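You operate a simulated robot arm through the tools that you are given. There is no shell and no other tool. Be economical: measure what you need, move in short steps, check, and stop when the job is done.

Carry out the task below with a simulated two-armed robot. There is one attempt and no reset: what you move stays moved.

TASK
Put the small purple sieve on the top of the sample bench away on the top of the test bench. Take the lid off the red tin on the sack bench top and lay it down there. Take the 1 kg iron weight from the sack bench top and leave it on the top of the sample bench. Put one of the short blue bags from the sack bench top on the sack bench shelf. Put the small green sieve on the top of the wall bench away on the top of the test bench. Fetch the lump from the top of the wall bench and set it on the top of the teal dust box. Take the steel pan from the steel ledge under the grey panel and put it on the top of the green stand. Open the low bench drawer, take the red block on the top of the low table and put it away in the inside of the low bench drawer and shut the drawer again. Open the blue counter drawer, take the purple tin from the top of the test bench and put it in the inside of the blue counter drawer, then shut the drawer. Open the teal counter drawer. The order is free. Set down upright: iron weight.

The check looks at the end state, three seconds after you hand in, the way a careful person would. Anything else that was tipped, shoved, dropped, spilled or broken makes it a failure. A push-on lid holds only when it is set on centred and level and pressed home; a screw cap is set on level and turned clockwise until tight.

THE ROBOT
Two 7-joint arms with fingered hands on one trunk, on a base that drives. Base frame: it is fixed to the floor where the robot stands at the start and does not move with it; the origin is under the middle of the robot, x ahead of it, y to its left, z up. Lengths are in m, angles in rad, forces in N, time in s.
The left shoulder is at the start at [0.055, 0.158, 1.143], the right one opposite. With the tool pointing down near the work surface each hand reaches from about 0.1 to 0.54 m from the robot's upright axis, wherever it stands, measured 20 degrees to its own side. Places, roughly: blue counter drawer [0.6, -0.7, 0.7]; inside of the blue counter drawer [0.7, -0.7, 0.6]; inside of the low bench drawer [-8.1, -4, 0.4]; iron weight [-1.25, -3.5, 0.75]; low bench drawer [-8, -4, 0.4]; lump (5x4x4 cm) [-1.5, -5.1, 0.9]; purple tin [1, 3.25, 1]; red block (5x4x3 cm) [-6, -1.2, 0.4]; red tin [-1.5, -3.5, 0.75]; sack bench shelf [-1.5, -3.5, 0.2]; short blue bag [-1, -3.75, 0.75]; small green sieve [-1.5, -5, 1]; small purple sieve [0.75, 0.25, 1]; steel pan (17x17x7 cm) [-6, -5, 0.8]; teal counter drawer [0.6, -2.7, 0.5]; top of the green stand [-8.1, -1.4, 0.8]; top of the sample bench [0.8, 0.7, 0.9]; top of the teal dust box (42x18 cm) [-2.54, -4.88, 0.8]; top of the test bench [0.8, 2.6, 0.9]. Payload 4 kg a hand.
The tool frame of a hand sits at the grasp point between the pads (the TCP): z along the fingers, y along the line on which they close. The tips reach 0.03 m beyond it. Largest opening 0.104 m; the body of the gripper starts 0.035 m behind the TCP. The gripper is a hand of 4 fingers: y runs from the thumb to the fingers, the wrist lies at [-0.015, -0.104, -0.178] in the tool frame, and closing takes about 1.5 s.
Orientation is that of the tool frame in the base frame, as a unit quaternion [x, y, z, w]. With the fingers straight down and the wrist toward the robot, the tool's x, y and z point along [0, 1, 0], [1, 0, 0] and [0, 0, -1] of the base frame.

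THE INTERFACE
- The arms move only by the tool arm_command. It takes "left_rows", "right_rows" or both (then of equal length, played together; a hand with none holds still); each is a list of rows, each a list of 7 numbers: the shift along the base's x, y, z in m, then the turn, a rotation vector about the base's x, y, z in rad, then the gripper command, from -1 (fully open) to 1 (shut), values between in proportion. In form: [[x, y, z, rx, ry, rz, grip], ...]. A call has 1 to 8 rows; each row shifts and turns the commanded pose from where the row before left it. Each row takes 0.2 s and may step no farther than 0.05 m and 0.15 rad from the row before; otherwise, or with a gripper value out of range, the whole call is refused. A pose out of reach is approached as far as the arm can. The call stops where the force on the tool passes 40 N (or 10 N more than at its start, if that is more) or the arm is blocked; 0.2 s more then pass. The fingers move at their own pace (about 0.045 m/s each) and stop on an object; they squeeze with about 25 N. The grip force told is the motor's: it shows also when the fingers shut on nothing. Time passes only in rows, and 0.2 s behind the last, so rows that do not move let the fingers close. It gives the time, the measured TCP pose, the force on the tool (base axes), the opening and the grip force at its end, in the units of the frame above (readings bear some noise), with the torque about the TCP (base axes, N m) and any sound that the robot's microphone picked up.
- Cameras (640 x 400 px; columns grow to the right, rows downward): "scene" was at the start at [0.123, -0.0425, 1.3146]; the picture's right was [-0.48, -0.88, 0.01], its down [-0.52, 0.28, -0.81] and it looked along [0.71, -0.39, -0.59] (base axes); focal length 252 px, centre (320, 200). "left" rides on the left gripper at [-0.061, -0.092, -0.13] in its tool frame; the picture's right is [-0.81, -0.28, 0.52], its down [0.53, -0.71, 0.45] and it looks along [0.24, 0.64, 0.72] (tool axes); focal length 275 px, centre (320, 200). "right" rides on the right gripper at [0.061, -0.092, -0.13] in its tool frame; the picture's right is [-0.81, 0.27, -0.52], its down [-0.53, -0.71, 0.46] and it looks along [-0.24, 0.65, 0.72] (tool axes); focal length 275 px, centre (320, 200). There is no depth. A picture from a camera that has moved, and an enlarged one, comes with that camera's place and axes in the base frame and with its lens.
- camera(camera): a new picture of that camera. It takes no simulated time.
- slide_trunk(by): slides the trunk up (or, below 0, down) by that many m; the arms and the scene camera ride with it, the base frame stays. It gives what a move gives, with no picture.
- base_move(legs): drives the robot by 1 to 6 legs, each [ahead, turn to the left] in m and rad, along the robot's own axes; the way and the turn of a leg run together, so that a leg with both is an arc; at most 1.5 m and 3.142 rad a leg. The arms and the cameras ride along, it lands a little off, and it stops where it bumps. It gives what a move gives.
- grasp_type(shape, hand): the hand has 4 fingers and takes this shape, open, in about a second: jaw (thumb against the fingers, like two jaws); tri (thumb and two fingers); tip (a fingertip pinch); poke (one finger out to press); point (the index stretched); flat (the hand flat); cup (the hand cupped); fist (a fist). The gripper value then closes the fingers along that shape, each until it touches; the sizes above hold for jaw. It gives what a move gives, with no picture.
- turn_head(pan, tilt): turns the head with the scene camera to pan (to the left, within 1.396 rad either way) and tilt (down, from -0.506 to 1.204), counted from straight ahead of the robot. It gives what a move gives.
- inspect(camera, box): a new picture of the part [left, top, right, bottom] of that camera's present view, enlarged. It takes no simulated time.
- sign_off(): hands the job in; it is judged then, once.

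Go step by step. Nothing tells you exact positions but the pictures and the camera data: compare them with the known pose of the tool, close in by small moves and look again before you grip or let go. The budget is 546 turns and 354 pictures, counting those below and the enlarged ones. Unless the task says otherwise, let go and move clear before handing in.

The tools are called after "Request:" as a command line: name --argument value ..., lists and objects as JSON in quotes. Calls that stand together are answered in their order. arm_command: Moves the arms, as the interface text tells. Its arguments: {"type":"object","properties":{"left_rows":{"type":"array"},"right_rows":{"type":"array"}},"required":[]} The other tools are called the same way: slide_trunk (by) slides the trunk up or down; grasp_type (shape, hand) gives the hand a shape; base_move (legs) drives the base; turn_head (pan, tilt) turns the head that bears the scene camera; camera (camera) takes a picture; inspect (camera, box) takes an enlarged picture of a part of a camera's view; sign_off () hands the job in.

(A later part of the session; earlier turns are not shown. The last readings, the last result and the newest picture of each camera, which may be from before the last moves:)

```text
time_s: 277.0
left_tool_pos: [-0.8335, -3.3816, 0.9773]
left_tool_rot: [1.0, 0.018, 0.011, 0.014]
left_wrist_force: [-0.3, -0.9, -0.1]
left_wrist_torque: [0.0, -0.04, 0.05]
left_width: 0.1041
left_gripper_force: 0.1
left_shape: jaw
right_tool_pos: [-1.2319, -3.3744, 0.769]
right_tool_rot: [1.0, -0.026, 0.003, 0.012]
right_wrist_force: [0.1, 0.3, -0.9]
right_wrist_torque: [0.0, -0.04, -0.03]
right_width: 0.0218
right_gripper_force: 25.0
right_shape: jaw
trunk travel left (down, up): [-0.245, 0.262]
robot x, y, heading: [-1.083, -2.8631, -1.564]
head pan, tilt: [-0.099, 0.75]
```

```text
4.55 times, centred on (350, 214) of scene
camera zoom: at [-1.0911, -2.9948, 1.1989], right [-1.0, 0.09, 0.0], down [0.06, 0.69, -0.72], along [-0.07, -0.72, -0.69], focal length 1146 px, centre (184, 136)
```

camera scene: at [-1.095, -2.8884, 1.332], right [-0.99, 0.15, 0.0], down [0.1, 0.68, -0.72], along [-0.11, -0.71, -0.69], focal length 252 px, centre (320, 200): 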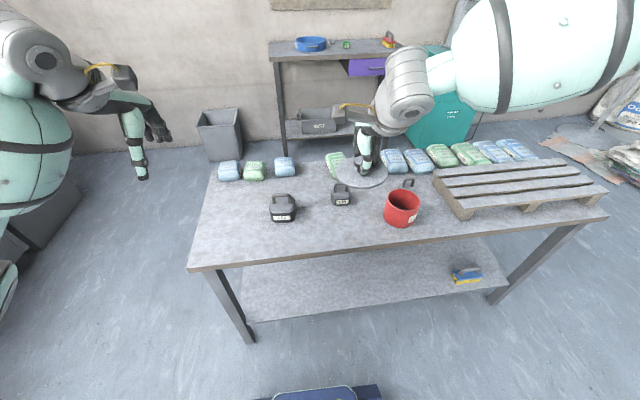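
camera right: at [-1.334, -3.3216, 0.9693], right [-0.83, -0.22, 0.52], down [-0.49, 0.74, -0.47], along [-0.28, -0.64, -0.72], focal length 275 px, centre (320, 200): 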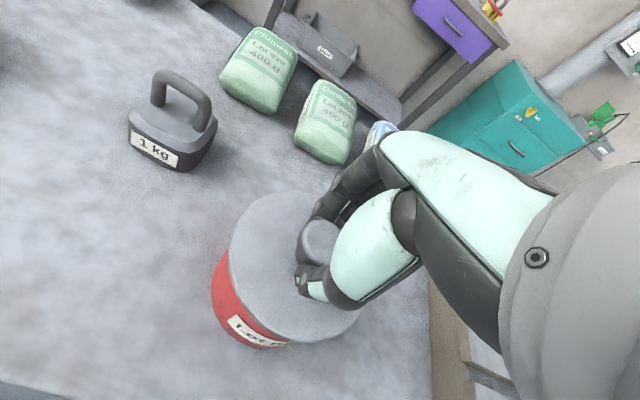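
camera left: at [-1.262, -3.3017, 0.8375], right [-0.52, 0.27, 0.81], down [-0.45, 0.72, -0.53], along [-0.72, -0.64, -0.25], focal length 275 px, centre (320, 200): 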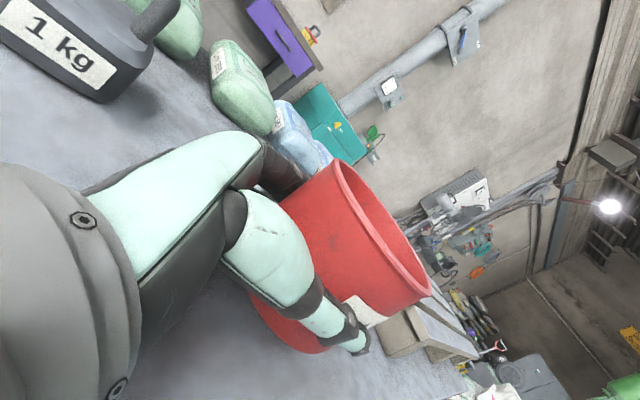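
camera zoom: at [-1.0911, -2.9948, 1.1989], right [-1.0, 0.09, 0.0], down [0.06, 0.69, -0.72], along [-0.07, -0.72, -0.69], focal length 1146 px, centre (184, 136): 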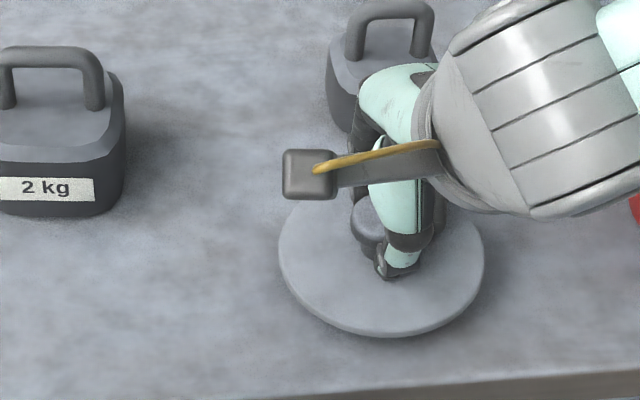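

Request:
slide_trunk --by -0.005

Request:
slide_trunk --by -0.004

Request:
slide_trunk --by -0.004

```text
time_s: 277.6
left_tool_pos: [-0.8331, -3.381, 0.973]
left_tool_rot: [1.0, 0.017, 0.012, 0.014]
left_wrist_force: [-0.3, 0.8, -0.4]
left_wrist_torque: [-0.05, -0.02, -0.02]
left_width: 0.104
left_gripper_force: 0.0
left_shape: jaw
right_tool_pos: [-1.2312, -3.3732, 0.7644]
right_tool_rot: [1.0, -0.026, 0.004, 0.013]
right_wrist_force: [-0.3, -0.7, -1.2]
right_wrist_torque: [0.01, -0.01, 0.0]
right_width: 0.0216
right_gripper_force: 24.8
right_shape: jaw
trunk travel left (down, up): [-0.24, 0.267]
robot x, y, heading: [-1.0829, -2.865, -1.563]
head pan, tilt: [-0.099, 0.75]
```

```text
time_s: 278.1
left_tool_pos: [-0.8327, -3.3815, 0.9696]
left_tool_rot: [1.0, 0.018, 0.011, 0.015]
left_wrist_force: [0.2, 0.0, -0.6]
left_wrist_torque: [0.0, 0.0, -0.01]
left_width: 0.1039
left_gripper_force: 0.1
left_shape: jaw
right_tool_pos: [-1.2306, -3.3745, 0.7616]
right_tool_rot: [1.0, -0.027, 0.004, 0.015]
right_wrist_force: [-3.1, -0.5, 11.0]
right_wrist_torque: [-0.01, -0.3, -0.05]
right_width: 0.0218
right_gripper_force: 25.0
right_shape: jaw
trunk travel left (down, up): [-0.236, 0.271]
robot x, y, heading: [-1.0812, -2.8657, -1.565]
head pan, tilt: [-0.099, 0.75]
```

```text
time_s: 278.8
left_tool_pos: [-0.8373, -3.3745, 0.9723]
left_tool_rot: [0.999, 0.013, 0.006, 0.029]
left_wrist_force: [0.2, 0.1, 0.4]
left_wrist_torque: [-0.01, -0.01, -0.04]
left_width: 0.1043
left_gripper_force: 0.0
left_shape: jaw
right_tool_pos: [-1.2317, -3.3673, 0.7652]
right_tool_rot: [0.999, -0.026, 0.004, 0.022]
right_wrist_force: [-0.3, -0.6, -0.6]
right_wrist_torque: [0.01, 0.01, -0.01]
right_width: 0.023
right_gripper_force: 25.1
right_shape: jaw
trunk travel left (down, up): [-0.232, 0.275]
robot x, y, heading: [-1.0847, -2.8668, -1.565]
head pan, tilt: [-0.099, 0.75]
stopped: the force on the tool passed its limit (the readings are from after the stop); the commanded pose is now the measured one
```

The lid is on the bench. I open the hand and rise.

Request:
arm_command --right_rows '[[0, 0, 0, 0, 0, 0, 0.2], [0, 0, 0, 0, 0, 0, -0.3], [0, 0, 0, 0, 0, 0, -0.4], [0, 0, 0, 0, 0, 0, -0.4], [0, 0, 0.02, 0, 0, 0, -0.4], [0, 0, 0.03, 0, 0, 0, -0.4], [0, 0, 0.04, 0, 0, 0, -0.4], [0, 0, 0.04, 0, 0, 0, -0.4]]'

Request:
camera --camera "scene"

```text
time_s: 280.6
left_tool_pos: [-0.8357, -3.3715, 0.9735]
left_tool_rot: [0.999, 0.013, 0.007, 0.029]
left_wrist_force: [0.4, -0.5, 0.3]
left_wrist_torque: [0.0, -0.03, 0.03]
left_width: 0.1039
left_gripper_force: 0.1
left_shape: jaw
right_tool_pos: [-1.2275, -3.3661, 0.8968]
right_tool_rot: [0.999, -0.026, 0.004, 0.022]
right_wrist_force: [-0.3, 0.0, -0.3]
right_wrist_torque: [-0.03, 0.01, 0.01]
right_width: 0.0728
right_gripper_force: 0.1
right_shape: jaw
trunk travel left (down, up): [-0.232, 0.275]
robot x, y, heading: [-1.0836, -2.8657, -1.566]
head pan, tilt: [-0.099, 0.75]
```

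```text
193 pictures are left
camera scene: at [-1.0907, -2.9934, 1.1865], right [-1.0, 0.09, 0.0], down [0.06, 0.69, -0.72], along [-0.07, -0.72, -0.69], focal length 252 px, centre (320, 200)
```

scene: 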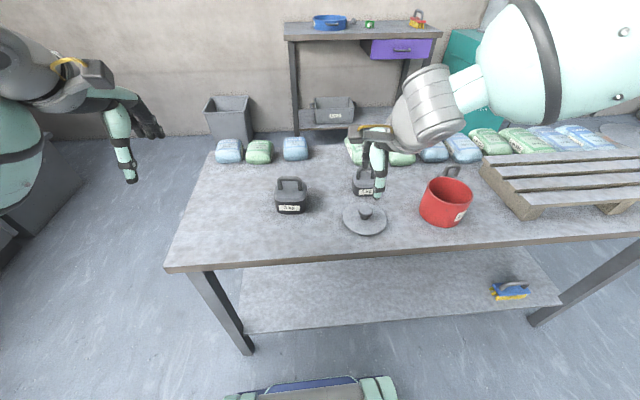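

The lid lies flat. Now I withdraw the right hand, drive a bit closer and reach for the short blue bag (lot 677) with the left hand.

Request:
arm_command --right_rows '[[0, 0.02, 0.045, 0, 0, 0, -1], [-0.02, 0.03, 0.03, 0, 0, 0, -1], [-0.02, 0.03, 0.03, 0, 0, 0, -1], [-0.02, 0.03, 0.02, 0, 0, 0, -1]]' --left_rows '[[-0.03, 0, 0.01, 0.03, 0, 0, -1], [-0.03, 0, 0.01, 0.03, 0, 0, -1], [-0.03, 0, 0, 0, 0, 0, -1], [-0.03, 0, 0, 0, 0, 0, -1]]'

Request:
base_move --legs '[[0.11, 0]]'

Request:
arm_command --left_rows '[[-0.02, -0.04, 0, 0, 0, 0, -1], [-0.02, -0.04, 0, 0, 0, 0, -1], [-0.02, -0.04, -0.01, 0, 0, 0, -1]]'

Request:
camera --camera "left"

Request:
camera --camera "scene"

```text
time_s: 281.6
left_tool_pos: [-0.9549, -3.3688, 0.9929]
left_tool_rot: [1.0, 0.017, 0.014, -0.01]
left_wrist_force: [-0.1, -0.3, 0.2]
left_wrist_torque: [-0.03, 0.03, 0.0]
left_width: 0.1039
left_gripper_force: 0.1
left_shape: jaw
right_tool_pos: [-1.2931, -3.2562, 1.0197]
right_tool_rot: [0.999, -0.026, 0.005, 0.023]
right_wrist_force: [-0.5, -0.4, 0.3]
right_wrist_torque: [0.0, -0.04, -0.02]
right_width: 0.1037
right_gripper_force: 0.1
right_shape: jaw
trunk travel left (down, up): [-0.232, 0.275]
robot x, y, heading: [-1.0831, -2.8668, -1.573]
head pan, tilt: [-0.099, 0.75]
```

```text
time_s: 282.8
left_tool_pos: [-0.9528, -3.487, 0.988]
left_tool_rot: [1.0, 0.018, 0.013, -0.014]
left_wrist_force: [-0.1, -0.4, 0.2]
left_wrist_torque: [0.03, 0.02, 0.03]
left_width: 0.1041
left_gripper_force: 0.0
left_shape: jaw
right_tool_pos: [-1.2915, -3.3734, 1.0175]
right_tool_rot: [0.999, -0.028, 0.003, 0.02]
right_wrist_force: [-0.2, -1.0, -0.4]
right_wrist_torque: [0.03, 0.0, 0.01]
right_width: 0.1039
right_gripper_force: 0.1
right_shape: jaw
trunk travel left (down, up): [-0.232, 0.275]
robot x, y, heading: [-1.0781, -2.9759, -1.563]
head pan, tilt: [-0.099, 0.75]
```

```text
time_s: 283.6
left_tool_pos: [-1.0167, -3.5908, 0.9873]
left_tool_rot: [1.0, 0.016, 0.014, -0.003]
left_wrist_force: [-0.4, 0.7, 0.4]
left_wrist_torque: [-0.02, 0.01, 0.01]
left_width: 0.104
left_gripper_force: 0.1
left_shape: jaw
right_tool_pos: [-1.2921, -3.3564, 1.0234]
right_tool_rot: [0.999, -0.027, 0.004, 0.029]
right_wrist_force: [0.1, -0.3, -0.3]
right_wrist_torque: [-0.02, 0.01, -0.02]
right_width: 0.1041
right_gripper_force: 0.0
right_shape: jaw
trunk travel left (down, up): [-0.232, 0.275]
robot x, y, heading: [-1.0802, -2.9734, -1.568]
head pan, tilt: [-0.099, 0.75]
```

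```text
192 pictures are left
camera left: at [-1.0834, -3.502, 1.1157], right [-0.8, 0.25, -0.54], down [0.52, 0.73, -0.44], along [0.28, -0.63, -0.72], focal length 275 px, centre (320, 200)
```

left: 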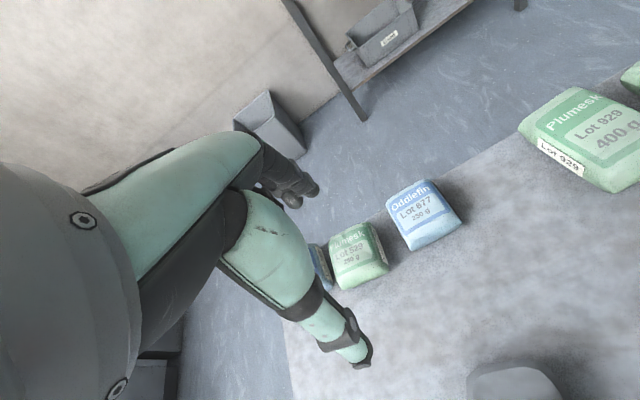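

```text
191 pictures are left
camera scene: at [-1.0918, -3.1037, 1.1865], right [-1.0, 0.1, 0.0], down [0.07, 0.69, -0.72], along [-0.07, -0.72, -0.69], focal length 252 px, centre (320, 200)
```

scene: 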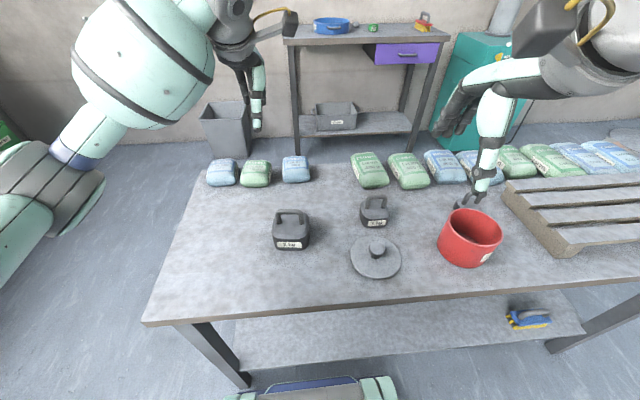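

The bag's top centre is at about [-1.081, -3.70, 0.77]. I position above it and look again.

Request:
arm_command --left_rows '[[-0.03, -0.035, 0, 0, 0, 0, -1], [-0.03, -0.035, 0, 0, 0, 0, -1], [-0.004, -0.037, -0.02, 0, 0, 0, -1], [0, 0, -0.045, 0, 0, 0, -1], [0, 0, -0.045, 0, 0, 0, -1]]'

Request:
camera --camera "left"

Request:
inspect --camera "scene" --box '[200, 90, 360, 190]'

```text
time_s: 284.8
left_tool_pos: [-1.076, -3.7001, 0.8751]
left_tool_rot: [1.0, 0.016, 0.013, -0.004]
left_wrist_force: [0.7, -0.2, 0.0]
left_wrist_torque: [0.01, -0.01, -0.02]
left_width: 0.1042
left_gripper_force: 0.1
left_shape: jaw
right_tool_pos: [-1.2917, -3.358, 1.0224]
right_tool_rot: [0.999, -0.026, 0.004, 0.028]
right_wrist_force: [0.5, -0.2, 0.4]
right_wrist_torque: [0.01, 0.0, -0.04]
right_width: 0.1037
right_gripper_force: 0.2
right_shape: jaw
trunk travel left (down, up): [-0.232, 0.275]
robot x, y, heading: [-1.0831, -2.9801, -1.567]
head pan, tilt: [-0.099, 0.75]
```

```text
190 pictures are left
camera left: at [-1.1436, -3.611, 1.0053], right [-0.81, 0.25, -0.54], down [0.52, 0.73, -0.44], along [0.28, -0.63, -0.72], focal length 275 px, centre (320, 200)
```

left: 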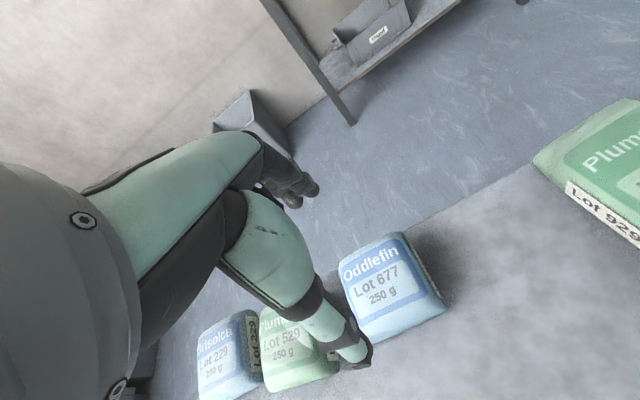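

```text
4.00 times, centred on (280, 140) of scene
camera zoom: at [-1.0908, -3.1055, 1.1863], right [-1.0, 0.1, 0.0], down [0.07, 0.69, -0.72], along [-0.07, -0.72, -0.69], focal length 1009 px, centre (480, 440)
```

zoom: 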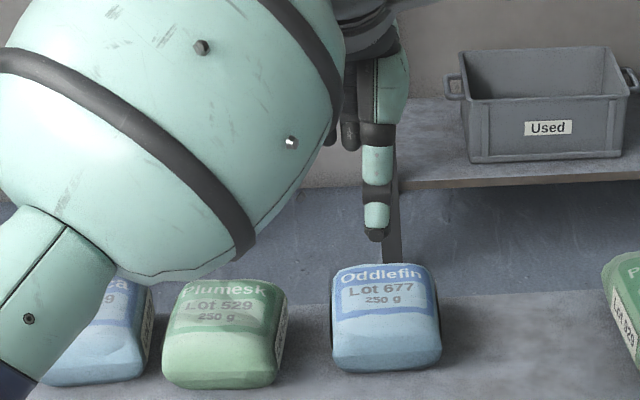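

Request:
arm_command --left_rows '[[-0.008, 0.005, -0.02, 0, 0, 0, -1], [0, 0, -0.03, 0, 0, 0, -1], [0, 0, -0.02, 0, 0, 0, -1]]'

Request:
camera --camera "left"

Request:
inspect --camera "scene" --box '[200, 110, 360, 210]'

```text
time_s: 285.6
left_tool_pos: [-1.0848, -3.6936, 0.8044]
left_tool_rot: [1.0, 0.018, 0.013, -0.004]
left_wrist_force: [-0.5, -0.7, 1.0]
left_wrist_torque: [0.01, 0.0, 0.02]
left_width: 0.1041
left_gripper_force: 0.1
left_shape: jaw
right_tool_pos: [-1.2903, -3.3581, 1.0237]
right_tool_rot: [0.999, -0.027, 0.004, 0.028]
right_wrist_force: [0.1, 0.0, 0.4]
right_wrist_torque: [0.0, -0.02, -0.01]
right_width: 0.1039
right_gripper_force: 0.1
right_shape: jaw
trunk travel left (down, up): [-0.232, 0.275]
robot x, y, heading: [-1.085, -2.9776, -1.571]
head pan, tilt: [-0.099, 0.75]
```

```text
188 pictures are left
camera left: at [-1.1522, -3.605, 0.9342], right [-0.81, 0.25, -0.54], down [0.52, 0.74, -0.44], along [0.28, -0.63, -0.72], focal length 275 px, centre (320, 200)
```

left: 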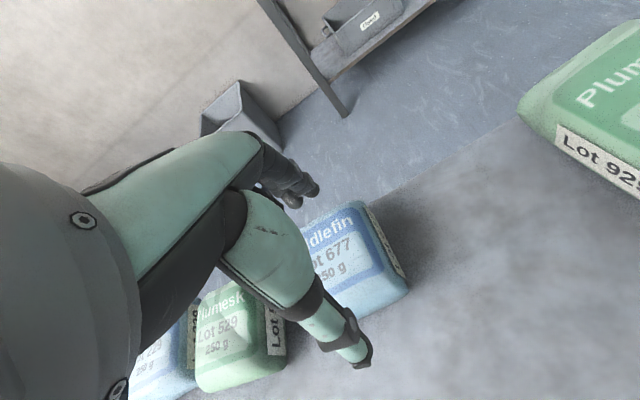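

```text
4.00 times, centred on (280, 160) of scene
camera zoom: at [-1.0909, -3.105, 1.1863], right [-1.0, 0.1, 0.0], down [0.07, 0.69, -0.72], along [-0.07, -0.72, -0.69], focal length 1009 px, centre (480, 360)
```

zoom: 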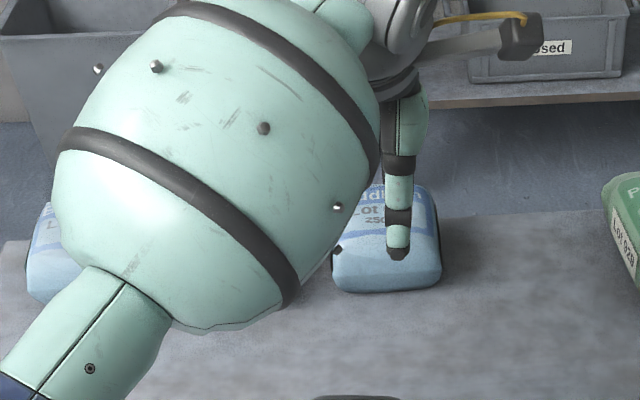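

Request:
arm_command --left_rows '[[0.002, 0, -0.015, 0, 0, 0, -1], [0, 0, -0.012, 0, 0, 0, -1], [0, 0, -0.008, 0, 0, 0, -1]]'

Request:
camera --camera "left"

```text
time_s: 286.4
left_tool_pos: [-1.0843, -3.6935, 0.7707]
left_tool_rot: [1.0, 0.017, 0.012, -0.005]
left_wrist_force: [-0.4, -0.4, 1.4]
left_wrist_torque: [-0.03, 0.01, -0.01]
left_width: 0.1039
left_gripper_force: 0.1
left_shape: jaw
right_tool_pos: [-1.2905, -3.3575, 1.0236]
right_tool_rot: [0.999, -0.027, 0.003, 0.027]
right_wrist_force: [-1.2, 0.4, -0.5]
right_wrist_torque: [0.0, -0.02, 0.01]
right_width: 0.1038
right_gripper_force: 0.0
right_shape: jaw
trunk travel left (down, up): [-0.232, 0.275]
robot x, y, heading: [-1.0807, -2.9757, -1.566]
head pan, tilt: [-0.099, 0.75]
```

```text
186 pictures are left
camera left: at [-1.151, -3.6044, 0.9004], right [-0.81, 0.25, -0.54], down [0.52, 0.74, -0.44], along [0.28, -0.63, -0.72], focal length 275 px, centre (320, 200)
```

left: 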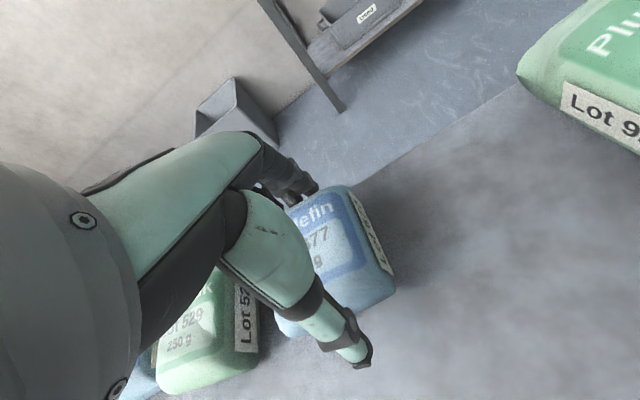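

The fingers straddle the bag. I close and lift.

Request:
arm_command --left_rows '[[0, 0, 0, 0, 0, 0, 0], [0, 0, 0, 0, 0, 0, 1], [0, 0, 0, 0, 0, 0, 1], [0, 0, 0, 0, 0, 0, 1], [0, 0, 0, 0, 0, 0, 1]]'

Request:
arm_command --left_rows '[[0, 0, 0.02, 0, 0, 0, 1], [0, 0, 0.04, 0, 0, 0, 1], [0, 0, 0.045, 0, 0, 0, 1], [0, 0.03, 0.03, 0, 0, 0, 1], [0, 0.045, 0, 0, 0, 0, 1], [0, 0.045, 0, 0, 0, 0, 1]]'

Request:
camera --camera "left"

Request:
camera --camera "scene"

```text
time_s: 287.6
left_tool_pos: [-1.0838, -3.6924, 0.7699]
left_tool_rot: [1.0, 0.018, 0.012, -0.006]
left_wrist_force: [0.4, 0.8, 0.0]
left_wrist_torque: [0.02, 0.02, -0.01]
left_width: 0.0762
left_gripper_force: 25.2
left_shape: jaw
right_tool_pos: [-1.2907, -3.358, 1.0228]
right_tool_rot: [0.999, -0.027, 0.003, 0.028]
right_wrist_force: [-0.5, 0.3, 0.0]
right_wrist_torque: [0.0, -0.01, -0.02]
right_width: 0.1036
right_gripper_force: 0.1
right_shape: jaw
trunk travel left (down, up): [-0.232, 0.275]
robot x, y, heading: [-1.0782, -2.9765, -1.568]
head pan, tilt: [-0.099, 0.75]
```

```text
time_s: 289.0
left_tool_pos: [-1.0846, -3.5717, 0.9088]
left_tool_rot: [1.0, 0.017, 0.012, -0.005]
left_wrist_force: [-0.6, 0.8, -1.9]
left_wrist_torque: [-0.02, 0.03, 0.01]
left_width: 0.0761
left_gripper_force: 24.9
left_shape: jaw
right_tool_pos: [-1.292, -3.3562, 1.0243]
right_tool_rot: [0.999, -0.026, 0.004, 0.028]
right_wrist_force: [0.4, 0.8, 0.5]
right_wrist_torque: [0.01, 0.01, -0.02]
right_width: 0.1038
right_gripper_force: 0.1
right_shape: jaw
trunk travel left (down, up): [-0.232, 0.275]
robot x, y, heading: [-1.0806, -2.9745, -1.567]
head pan, tilt: [-0.099, 0.75]
```

```text
185 pictures are left
camera left: at [-1.151, -3.4829, 1.0376], right [-0.81, 0.25, -0.54], down [0.52, 0.73, -0.44], along [0.28, -0.63, -0.72], focal length 275 px, centre (320, 200)
```

left: 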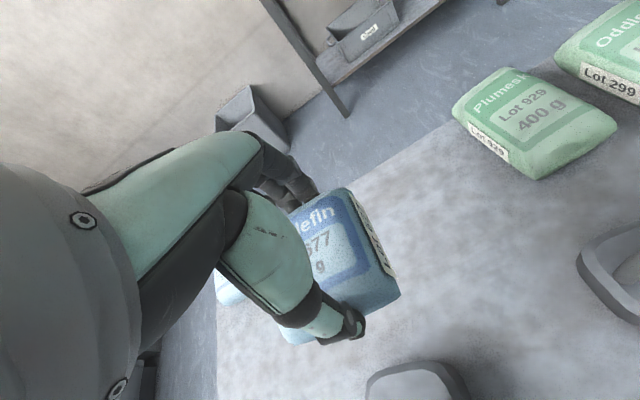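

```text
184 pictures are left
camera scene: at [-1.0908, -3.1044, 1.1864], right [-1.0, 0.1, 0.0], down [0.07, 0.69, -0.72], along [-0.07, -0.72, -0.69], focal length 252 px, centre (320, 200)
```

scene: 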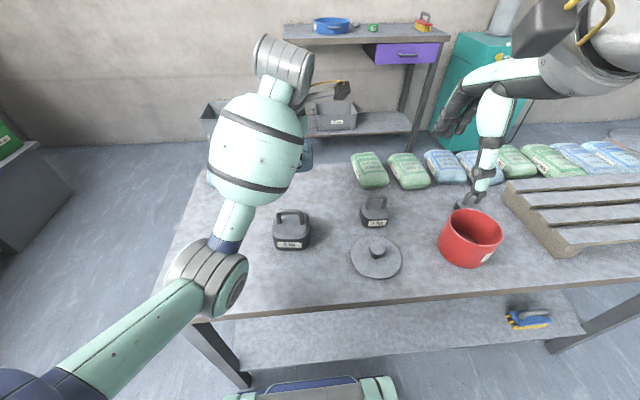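

The bag is held. I lift it over the weights, back away from the bench, lower the trunk and the bag to shelf height.

Request:
arm_command --left_rows '[[0, 0, 0.045, 0, 0, 0, 1], [0, 0.02, 0.03, 0, 0, 0, 1], [0, 0.045, 0, 0, 0, 0, 1], [0, 0.045, 0, 0, 0, 0, 1], [0, 0.045, 0, 0, 0, 0, 1]]'

Request:
base_move --legs '[[-0.42, 0]]'

Request:
slide_trunk --by -0.23

Request:
arm_command --left_rows '[[0, 0, -0.045, 0, 0, 0, 1], [0, 0, -0.045, 0, 0, 0, 1], [0, 0, -0.045, 0, 0, 0, 1], [0, 0, -0.045, 0, 0, 0, 1], [0, 0, -0.045, 0, 0, 0, 1], [0, 0, -0.045, 0, 0, 0, 1], [0, 0, -0.045, 0, 0, 0, 1], [0, 0, -0.045, 0, 0, 0, 1]]'

Request:
camera --camera "scene"

```text
time_s: 290.2
left_tool_pos: [-1.0902, -3.5343, 0.9096]
left_tool_rot: [1.0, 0.017, 0.011, -0.004]
left_wrist_force: [0.8, -1.2, -1.8]
left_wrist_torque: [0.0, 0.02, 0.03]
left_width: 0.0756
left_gripper_force: 24.5
left_shape: jaw
left hand out of reach, approached as far as the arm can: row 2, 3, 4, 5
right_tool_pos: [-1.2904, -3.3577, 1.0232]
right_tool_rot: [0.999, -0.026, 0.004, 0.027]
right_wrist_force: [-0.1, -0.6, 0.3]
right_wrist_torque: [-0.03, 0.02, -0.01]
right_width: 0.104
right_gripper_force: 0.0
right_shape: jaw
trunk travel left (down, up): [-0.232, 0.275]
robot x, y, heading: [-1.083, -2.9735, -1.565]
head pan, tilt: [-0.099, 0.75]
```

```text
time_s: 292.8
left_tool_pos: [-1.089, -3.1083, 0.9094]
left_tool_rot: [1.0, 0.021, 0.012, -0.004]
left_wrist_force: [0.9, 0.0, -2.1]
left_wrist_torque: [0.0, -0.01, -0.01]
left_width: 0.0761
left_gripper_force: 24.5
left_shape: jaw
right_tool_pos: [-1.291, -2.9314, 1.023]
right_tool_rot: [0.999, -0.023, 0.004, 0.029]
right_wrist_force: [0.4, 0.3, 0.0]
right_wrist_torque: [-0.01, -0.01, 0.01]
right_width: 0.104
right_gripper_force: 0.0
right_shape: jaw
trunk travel left (down, up): [-0.232, 0.275]
robot x, y, heading: [-1.0833, -2.5486, -1.563]
head pan, tilt: [-0.099, 0.75]
```

```text
time_s: 295.3
left_tool_pos: [-1.0902, -3.0992, 0.6889]
left_tool_rot: [1.0, 0.02, 0.012, 0.006]
left_wrist_force: [0.2, -0.2, -2.8]
left_wrist_torque: [0.0, 0.02, 0.0]
left_width: 0.076
left_gripper_force: 25.0
left_shape: jaw
right_tool_pos: [-1.291, -2.921, 0.7983]
right_tool_rot: [0.999, -0.024, 0.005, 0.034]
right_wrist_force: [0.1, 0.3, -0.3]
right_wrist_torque: [0.02, -0.01, 0.01]
right_width: 0.104
right_gripper_force: 0.1
right_shape: jaw
trunk travel left (down, up): [-0.002, 0.505]
robot x, y, heading: [-1.0849, -2.5482, -1.564]
head pan, tilt: [-0.099, 0.75]
```

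```text
time_s: 296.0
left_tool_pos: [-1.0962, -3.1193, 0.7]
left_tool_rot: [0.993, 0.019, -0.002, 0.116]
left_wrist_force: [0.1, 0.3, -2.0]
left_wrist_torque: [-0.02, -0.03, -0.02]
left_width: 0.076
left_gripper_force: 25.1
left_shape: jaw
right_tool_pos: [-1.2906, -2.9086, 0.8022]
right_tool_rot: [0.999, -0.023, 0.003, 0.042]
right_wrist_force: [-0.6, 0.6, -0.3]
right_wrist_torque: [-0.01, -0.02, 0.0]
right_width: 0.1041
right_gripper_force: 0.0
right_shape: jaw
trunk travel left (down, up): [-0.002, 0.505]
robot x, y, heading: [-1.08, -2.5472, -1.559]
head pan, tilt: [-0.099, 0.75]
stopped in row 3 (left hand): the arm was blocked; the commanded pose is now the measured one
```

```text
183 pictures are left
camera scene: at [-1.0933, -2.6735, 0.9563], right [-1.0, 0.09, 0.0], down [0.06, 0.69, -0.72], along [-0.06, -0.72, -0.69], focal length 252 px, centre (320, 200)
```

scene: 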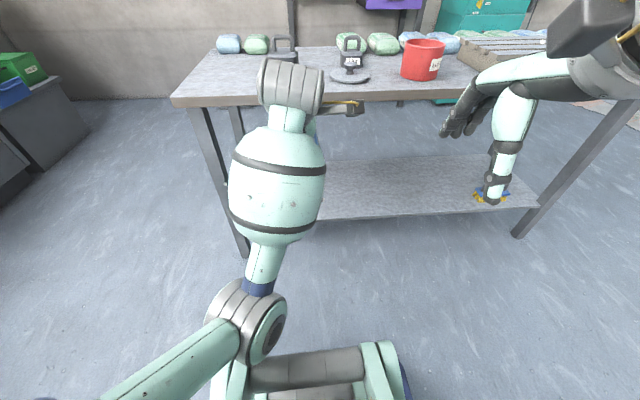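

The elbow met the robot's base. I move the left hand outward (to +x) and straighten it before lowering.

Request:
arm_command --left_rows '[[0.03, 0, 0.03, 0.08, 0, 0, 1], [0.04, 0, 0.01, 0.08, 0, 0, 1], [0.045, 0, 0, 0.07, 0, 0, 1], [0.045, 0, 0, 0, 0, 0, 1], [0.04, 0, 0, 0, 0, 0, 1]]'

Request:
arm_command --left_rows '[[0, 0, -0.04, 0, 0, 0, 1], [0, 0, -0.04, 0, 0, 0, 1], [0, 0, -0.04, 0, 0, 0, 1], [0, 0, -0.04, 0, 0, 0, 1]]'

Request:
camera --camera "scene"

```text
time_s: 297.2
left_tool_pos: [-0.8936, -3.1384, 0.722]
left_tool_rot: [1.0, 0.017, 0.0, -0.005]
left_wrist_force: [1.0, -0.8, -2.6]
left_wrist_torque: [-0.02, 0.05, 0.03]
left_width: 0.076
left_gripper_force: 25.0
left_shape: jaw
left hand out of reach, approached as far as the arm can: row 2, 3
right_tool_pos: [-1.2919, -2.9112, 0.8028]
right_tool_rot: [0.999, -0.023, 0.003, 0.04]
right_wrist_force: [-0.8, -0.4, 0.4]
right_wrist_torque: [0.01, 0.0, 0.05]
right_width: 0.1039
right_gripper_force: 0.1
right_shape: jaw
trunk travel left (down, up): [-0.002, 0.505]
robot x, y, heading: [-1.085, -2.5484, -1.559]
head pan, tilt: [-0.099, 0.75]
```

```text
time_s: 298.4
left_tool_pos: [-0.9029, -3.1564, 0.6485]
left_tool_rot: [0.997, 0.015, -0.007, 0.074]
left_wrist_force: [0.3, -0.2, -2.4]
left_wrist_torque: [-0.01, 0.0, 0.04]
left_width: 0.0758
left_gripper_force: 24.6
left_shape: jaw
right_tool_pos: [-1.2923, -2.9002, 0.8083]
right_tool_rot: [0.998, -0.025, 0.006, 0.05]
right_wrist_force: [0.2, 0.2, 0.0]
right_wrist_torque: [-0.02, -0.01, -0.03]
right_width: 0.1041
right_gripper_force: 0.1
right_shape: jaw
trunk travel left (down, up): [-0.002, 0.505]
robot x, y, heading: [-1.0852, -2.5489, -1.557]
head pan, tilt: [-0.099, 0.75]
stopped in row 4 (left hand): the arm was blocked; the commanded pose is now the measured one
```

```text
182 pictures are left
camera scene: at [-1.0934, -2.6733, 0.9564], right [-1.0, 0.09, 0.0], down [0.06, 0.69, -0.72], along [-0.06, -0.72, -0.69], focal length 252 px, centre (320, 200)
```

scene: 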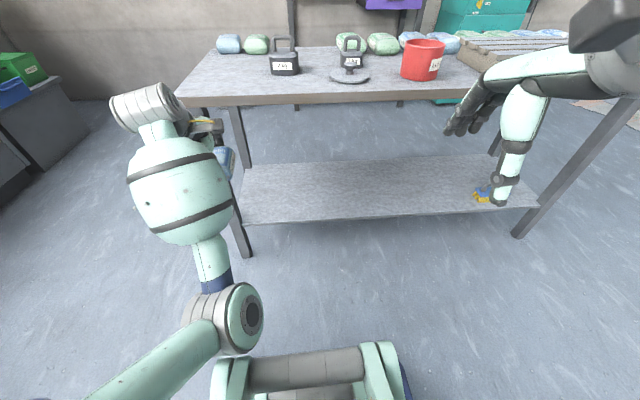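

The elbow needs room: I raise the trunk so that the arm hangs straighter, then lower the hand.

Request:
slide_trunk --by 0.22

Request:
arm_command --left_rows '[[0, 0.02, -0.03, 0.07, 0, 0, 1], [0, 0.02, -0.04, 0.07, 0, 0, 1], [0, 0.02, -0.04, 0, 0, 0, 1], [0, 0.02, -0.04, 0, 0, 0, 1], [0, 0, -0.045, 0, 0, 0, 1], [0, 0, -0.045, 0, 0, 0, 1], [0, 0, -0.045, 0, 0, 0, 1], [0, 0, -0.045, 0, 0, 0, 1]]'

Request:
camera --camera "scene"

```text
time_s: 300.7
left_tool_pos: [-0.9029, -3.1575, 0.8623]
left_tool_rot: [0.998, 0.014, -0.009, 0.067]
left_wrist_force: [-0.4, -0.2, -2.0]
left_wrist_torque: [0.03, -0.01, -0.02]
left_width: 0.0758
left_gripper_force: 25.1
left_shape: jaw
right_tool_pos: [-1.2914, -2.9036, 1.029]
right_tool_rot: [0.998, -0.025, 0.006, 0.049]
right_wrist_force: [0.4, 0.8, -0.3]
right_wrist_torque: [0.01, 0.0, 0.02]
right_width: 0.1039
right_gripper_force: 0.1
right_shape: jaw
trunk travel left (down, up): [-0.222, 0.285]
robot x, y, heading: [-1.0837, -2.5529, -1.561]
head pan, tilt: [-0.099, 0.75]
```

```text
time_s: 301.8
left_tool_pos: [-0.911, -3.1235, 0.8411]
left_tool_rot: [0.992, 0.01, -0.017, 0.126]
left_wrist_force: [0.4, 0.5, -3.6]
left_wrist_torque: [0.0, -0.01, 0.04]
left_width: 0.0762
left_gripper_force: 24.8
left_shape: jaw
right_tool_pos: [-1.2913, -2.8971, 1.0413]
right_tool_rot: [0.997, -0.035, 0.014, 0.063]
right_wrist_force: [0.0, -0.1, 0.1]
right_wrist_torque: [-0.02, 0.0, 0.01]
right_width: 0.1038
right_gripper_force: 0.0
right_shape: jaw
trunk travel left (down, up): [-0.222, 0.285]
robot x, y, heading: [-1.0842, -2.5455, -1.563]
head pan, tilt: [-0.099, 0.75]
stopped in row 5 (left hand): the arm was blocked; the commanded pose is now the measured one
```

```text
181 pictures are left
camera scene: at [-1.0931, -2.6768, 1.1759], right [-1.0, 0.09, 0.0], down [0.06, 0.69, -0.72], along [-0.06, -0.72, -0.69], focal length 252 px, centre (320, 200)
```

scene: 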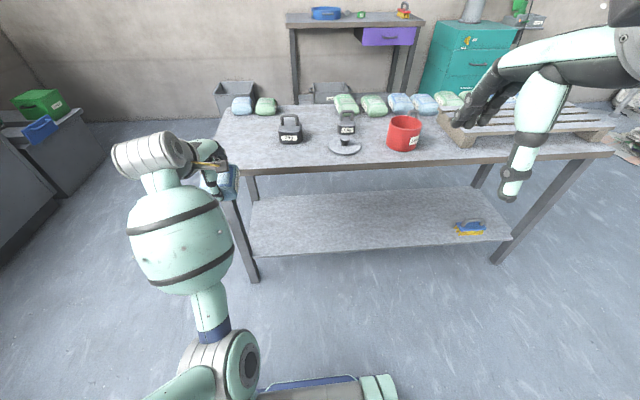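

Request:
turn_head --pan 0.7 --tilt 1.15

Request:
camera --camera "scene"

```text
time_s: 302.9
left_tool_pos: [-0.9115, -3.1258, 0.8404]
left_tool_rot: [0.992, 0.01, -0.018, 0.124]
left_wrist_force: [0.6, 0.2, -2.4]
left_wrist_torque: [0.01, 0.04, -0.01]
left_width: 0.0761
left_gripper_force: 25.2
left_shape: jaw
right_tool_pos: [-1.2908, -2.8986, 1.0394]
right_tool_rot: [0.998, -0.033, 0.013, 0.061]
right_wrist_force: [0.3, 0.7, -0.3]
right_wrist_torque: [0.02, 0.02, 0.01]
right_width: 0.104
right_gripper_force: 0.1
right_shape: jaw
trunk travel left (down, up): [-0.222, 0.285]
robot x, y, heading: [-1.0849, -2.5484, -1.559]
head pan, tilt: [0.7, 1.15]
```

```text
180 pictures are left
camera scene: at [-1.0467, -2.6403, 1.1481], right [-0.76, -0.65, -0.01], down [-0.59, 0.7, -0.4], along [0.27, -0.3, -0.92], focal length 252 px, centre (320, 200)
```

scene: 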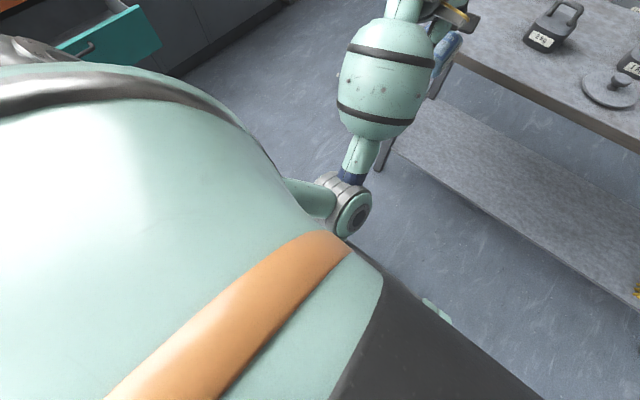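

The elbow is tucked against the torso after the earlier twisting. I bring the hand back to a start-like pose (high, centred) to let the elbow swing outward.

Request:
arm_command --left_rows '[[0, -0.02, 0.04, 0.08, 0, 0, 1], [0, -0.02, 0.04, 0.08, 0, 0, 1], [0, 0, 0.045, 0.08, 0, 0, 1], [0, 0, 0.045, 0, 0, 0, 1], [-0.04, 0, 0.02, 0, 0, 0, 1], [-0.045, 0, 0, 0, 0, 0, 1], [-0.045, 0, 0, 0, 0, 0, 1], [-0.045, 0, 0, 0, 0, 0, 1]]'

Request:
camera --camera "scene"

```text
time_s: 304.7
left_tool_pos: [-1.0866, -3.1749, 1.0217]
left_tool_rot: [1.0, 0.013, -0.017, -0.003]
left_wrist_force: [-0.3, 0.5, -2.9]
left_wrist_torque: [0.02, 0.04, 0.0]
left_width: 0.0756
left_gripper_force: 25.4
left_shape: jaw
left hand out of reach, approached as far as the arm can: row 5
right_tool_pos: [-1.2926, -2.8981, 1.0405]
right_tool_rot: [0.998, -0.033, 0.014, 0.06]
right_wrist_force: [0.0, 0.4, -0.1]
right_wrist_torque: [0.0, 0.0, 0.0]
right_width: 0.1039
right_gripper_force: 0.1
right_shape: jaw
trunk travel left (down, up): [-0.222, 0.285]
robot x, y, heading: [-1.0836, -2.5492, -1.563]
head pan, tilt: [0.7, 1.15]
```

```text
179 pictures are left
camera scene: at [-1.0478, -2.6405, 1.1481], right [-0.76, -0.65, -0.01], down [-0.6, 0.7, -0.4], along [0.27, -0.3, -0.92], focal length 252 px, centre (320, 200)
```

scene: 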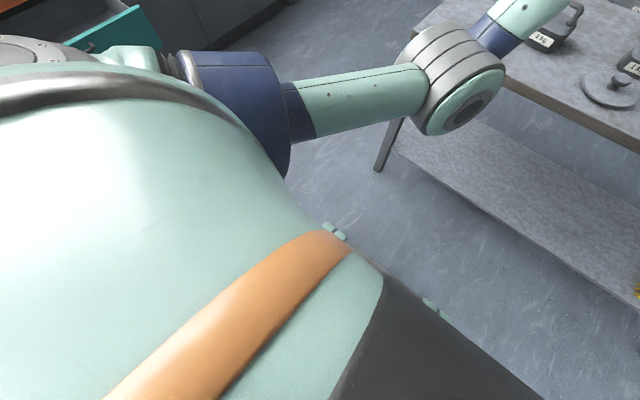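

The elbow is out again. I back up 15 cm and lower the hand along a far arc so the arm stays nearly straight.

Request:
base_move --legs '[[-0.15, 0]]'

Request:
arm_command --left_rows '[[0.02, -0.03, -0.03, 0, 0, 0, 1], [0.02, -0.02, -0.04, 0, 0, 0, 1], [0.02, 0, -0.045, 0, 0, 0, 1], [0.02, 0, -0.045, 0, 0, 0, 1], [0, 0, -0.045, 0, 0, 0, 1], [0, 0, -0.045, 0, 0, 0, 1], [0, 0, -0.045, 0, 0, 0, 1], [0, 0, -0.045, 0, 0, 0, 1]]'

Request:
camera --camera "scene"

```text
time_s: 306.1
left_tool_pos: [-1.0868, -3.0288, 1.0204]
left_tool_rot: [1.0, 0.014, -0.018, -0.002]
left_wrist_force: [0.1, 0.7, -2.0]
left_wrist_torque: [-0.03, -0.02, -0.01]
left_width: 0.0759
left_gripper_force: 25.0
left_shape: jaw
right_tool_pos: [-1.2913, -2.7518, 1.0398]
right_tool_rot: [0.998, -0.032, 0.013, 0.06]
right_wrist_force: [-0.7, 0.0, 0.6]
right_wrist_torque: [0.02, 0.02, -0.01]
right_width: 0.1039
right_gripper_force: 0.1
right_shape: jaw
trunk travel left (down, up): [-0.222, 0.285]
robot x, y, heading: [-1.0875, -2.4008, -1.552]
head pan, tilt: [0.7, 1.15]
```

```text
time_s: 307.9
left_tool_pos: [-1.0056, -3.0656, 0.6906]
left_tool_rot: [1.0, 0.013, -0.017, 0.005]
left_wrist_force: [-1.1, -0.1, -2.4]
left_wrist_torque: [-0.01, 0.02, 0.03]
left_width: 0.0754
left_gripper_force: 25.5
left_shape: jaw
right_tool_pos: [-1.2929, -2.7456, 1.0541]
right_tool_rot: [0.996, -0.039, 0.023, 0.073]
right_wrist_force: [-0.1, -0.2, -0.3]
right_wrist_torque: [-0.01, -0.02, 0.01]
right_width: 0.1039
right_gripper_force: 0.0
right_shape: jaw
trunk travel left (down, up): [-0.222, 0.285]
robot x, y, heading: [-1.086, -2.4023, -1.557]
head pan, tilt: [0.7, 1.15]
```

```text
178 pictures are left
camera scene: at [-1.048, -2.4931, 1.148], right [-0.76, -0.65, -0.01], down [-0.6, 0.7, -0.4], along [0.27, -0.3, -0.92], focal length 252 px, centre (320, 200)
```

scene: 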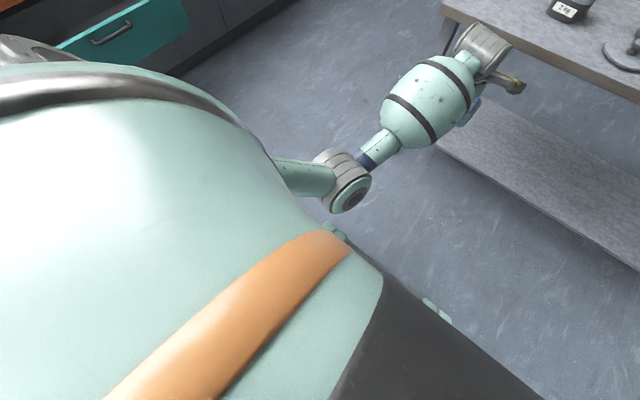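

Request:
arm_command --left_rows '[[0, -0.01, -0.045, 0, 0, 0, 1], [0, 0, -0.045, 0, 0, 0, 1], [0, 0, -0.045, 0, 0, 0, 1], [0, 0, -0.045, 0, 0, 0, 1]]'

Request:
camera --camera "scene"

```text
time_s: 308.9
left_tool_pos: [-1.0062, -3.0777, 0.5096]
left_tool_rot: [1.0, 0.013, -0.017, 0.004]
left_wrist_force: [-0.2, 0.1, -2.8]
left_wrist_torque: [0.0, 0.02, 0.0]
left_width: 0.0756
left_gripper_force: 25.1
left_shape: jaw
right_tool_pos: [-1.2941, -2.7464, 1.0529]
right_tool_rot: [0.996, -0.04, 0.021, 0.073]
right_wrist_force: [0.5, 0.2, 0.3]
right_wrist_torque: [0.0, 0.01, 0.04]
right_width: 0.1039
right_gripper_force: 0.0
right_shape: jaw
trunk travel left (down, up): [-0.222, 0.285]
robot x, y, heading: [-1.0832, -2.4007, -1.558]
head pan, tilt: [0.7, 1.15]
```

```text
177 pictures are left
camera scene: at [-1.0483, -2.4934, 1.148], right [-0.76, -0.65, -0.01], down [-0.6, 0.7, -0.4], along [0.27, -0.3, -0.92], focal length 252 px, centre (320, 200)
```

scene: 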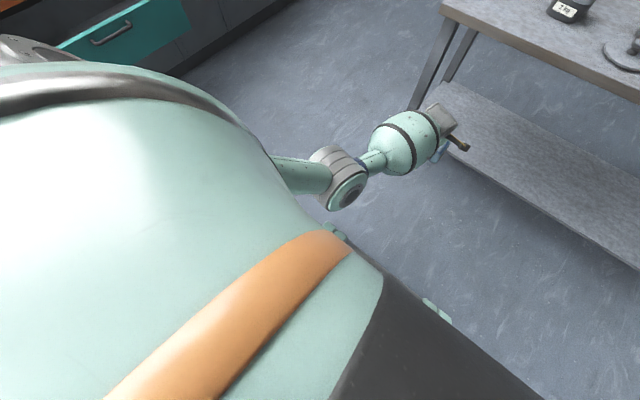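

Request:
slide_trunk --by -0.1

Request:
arm_command --left_rows '[[0, 0.015, -0.035, 0, 0, 0, 1], [0, 0.015, -0.035, 0, 0, 0, 1], [0, 0.015, -0.035, 0, 0, 0, 1]]'

Request:
turn_head --pan 0.1 --tilt 0.8

Request:
camera --camera "scene"

Request:
camera --camera "left"

```text
time_s: 310.2
left_tool_pos: [-1.0076, -3.0816, 0.4158]
left_tool_rot: [1.0, 0.013, -0.019, 0.009]
left_wrist_force: [0.0, 0.0, -3.1]
left_wrist_torque: [-0.01, 0.03, -0.02]
left_width: 0.0755
left_gripper_force: 25.1
left_shape: jaw
right_tool_pos: [-1.2933, -2.745, 0.9505]
right_tool_rot: [0.996, -0.038, 0.022, 0.072]
right_wrist_force: [-0.6, 0.1, 0.3]
right_wrist_torque: [0.0, 0.03, 0.01]
right_width: 0.1036
right_gripper_force: 0.0
right_shape: jaw
trunk travel left (down, up): [-0.122, 0.385]
robot x, y, heading: [-1.0839, -2.4014, -1.558]
head pan, tilt: [0.7, 1.15]
```

```text
time_s: 311.0
left_tool_pos: [-1.0076, -3.034, 0.2981]
left_tool_rot: [1.0, 0.012, -0.018, 0.004]
left_wrist_force: [0.5, -0.5, -2.2]
left_wrist_torque: [0.0, 0.02, 0.01]
left_width: 0.0756
left_gripper_force: 24.8
left_shape: jaw
right_tool_pos: [-1.2925, -2.7447, 0.9506]
right_tool_rot: [0.996, -0.039, 0.022, 0.072]
right_wrist_force: [-0.2, -1.1, 0.4]
right_wrist_torque: [0.04, 0.01, -0.02]
right_width: 0.1039
right_gripper_force: 0.1
right_shape: jaw
trunk travel left (down, up): [-0.122, 0.385]
robot x, y, heading: [-1.0862, -2.3998, -1.557]
head pan, tilt: [0.7, 1.15]
```

```text
time_s: 312.0
left_tool_pos: [-1.0064, -3.0346, 0.299]
left_tool_rot: [1.0, 0.013, -0.017, 0.004]
left_wrist_force: [0.1, 0.4, -2.3]
left_wrist_torque: [-0.01, 0.0, 0.01]
left_width: 0.0756
left_gripper_force: 24.8
left_shape: jaw
right_tool_pos: [-1.2933, -2.7457, 0.95]
right_tool_rot: [0.996, -0.038, 0.021, 0.073]
right_wrist_force: [-0.3, 0.1, 0.2]
right_wrist_torque: [0.02, -0.03, 0.03]
right_width: 0.1037
right_gripper_force: 0.1
right_shape: jaw
trunk travel left (down, up): [-0.122, 0.385]
robot x, y, heading: [-1.0862, -2.4039, -1.555]
head pan, tilt: [0.099, 0.799]
```

```text
176 pictures are left
camera scene: at [-1.0781, -2.5268, 1.0717], right [-0.99, -0.11, 0.0], down [-0.08, 0.72, -0.69], along [0.08, -0.68, -0.73], focal length 252 px, centre (320, 200)
```

scene: 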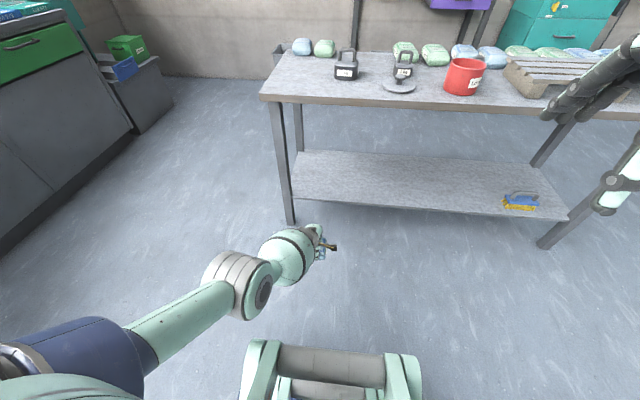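

```text
175 pictures are left
camera left: at [-1.0644, -2.9431, 0.4305], right [-0.83, 0.25, -0.49], down [0.5, 0.72, -0.48], along [0.24, -0.64, -0.73], focal length 275 px, centre (320, 200)
```

left: 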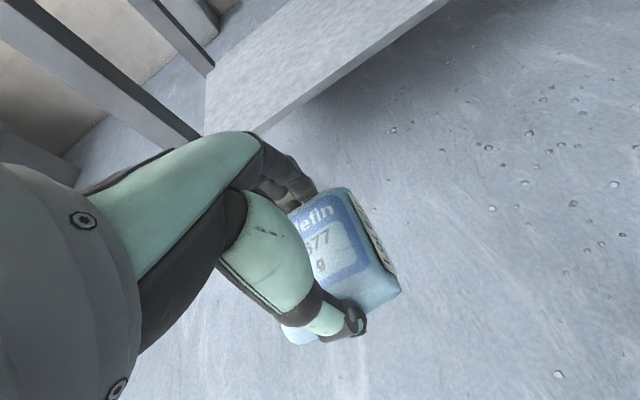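

The shelf is at z≈0.195 with its edge at y≈-3.34. I drive forward so the bag comes over the shelf.

Request:
base_move --legs '[[0.3, 0]]'

Request:
camera --camera "left"

Request:
camera --camera "scene"

```text
time_s: 314.1
left_tool_pos: [-1.0083, -3.3385, 0.2975]
left_tool_rot: [1.0, 0.008, -0.017, 0.003]
left_wrist_force: [-0.1, -0.3, -1.9]
left_wrist_torque: [0.01, 0.0, 0.01]
left_width: 0.0757
left_gripper_force: 24.5
left_shape: jaw
right_tool_pos: [-1.2928, -3.0471, 0.9497]
right_tool_rot: [0.996, -0.043, 0.021, 0.071]
right_wrist_force: [-0.4, 0.0, -0.3]
right_wrist_torque: [0.02, 0.0, -0.02]
right_width: 0.1039
right_gripper_force: 0.0
right_shape: jaw
trunk travel left (down, up): [-0.122, 0.385]
robot x, y, heading: [-1.0836, -2.7067, -1.569]
head pan, tilt: [0.099, 0.799]
```

```text
174 pictures are left
camera left: at [-1.0667, -3.2459, 0.4293], right [-0.83, 0.26, -0.49], down [0.51, 0.72, -0.48], along [0.23, -0.65, -0.73], focal length 275 px, centre (320, 200)
```

left: 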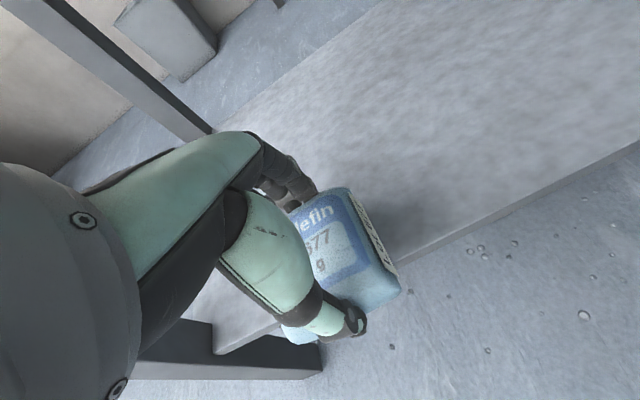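

```text
173 pictures are left
camera scene: at [-1.0764, -2.8307, 1.0715], right [-0.99, -0.1, 0.0], down [-0.07, 0.72, -0.69], along [0.07, -0.68, -0.73], focal length 252 px, centre (320, 200)
```

scene: 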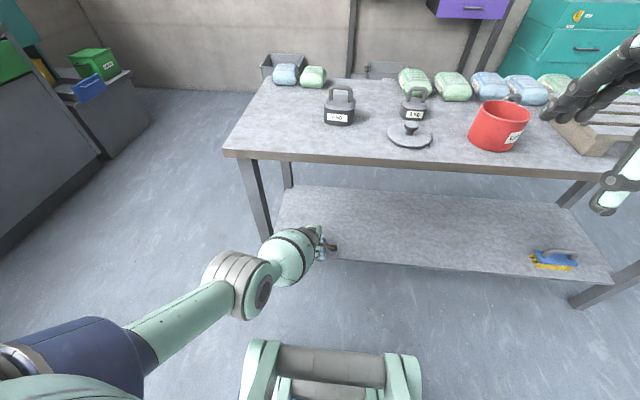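

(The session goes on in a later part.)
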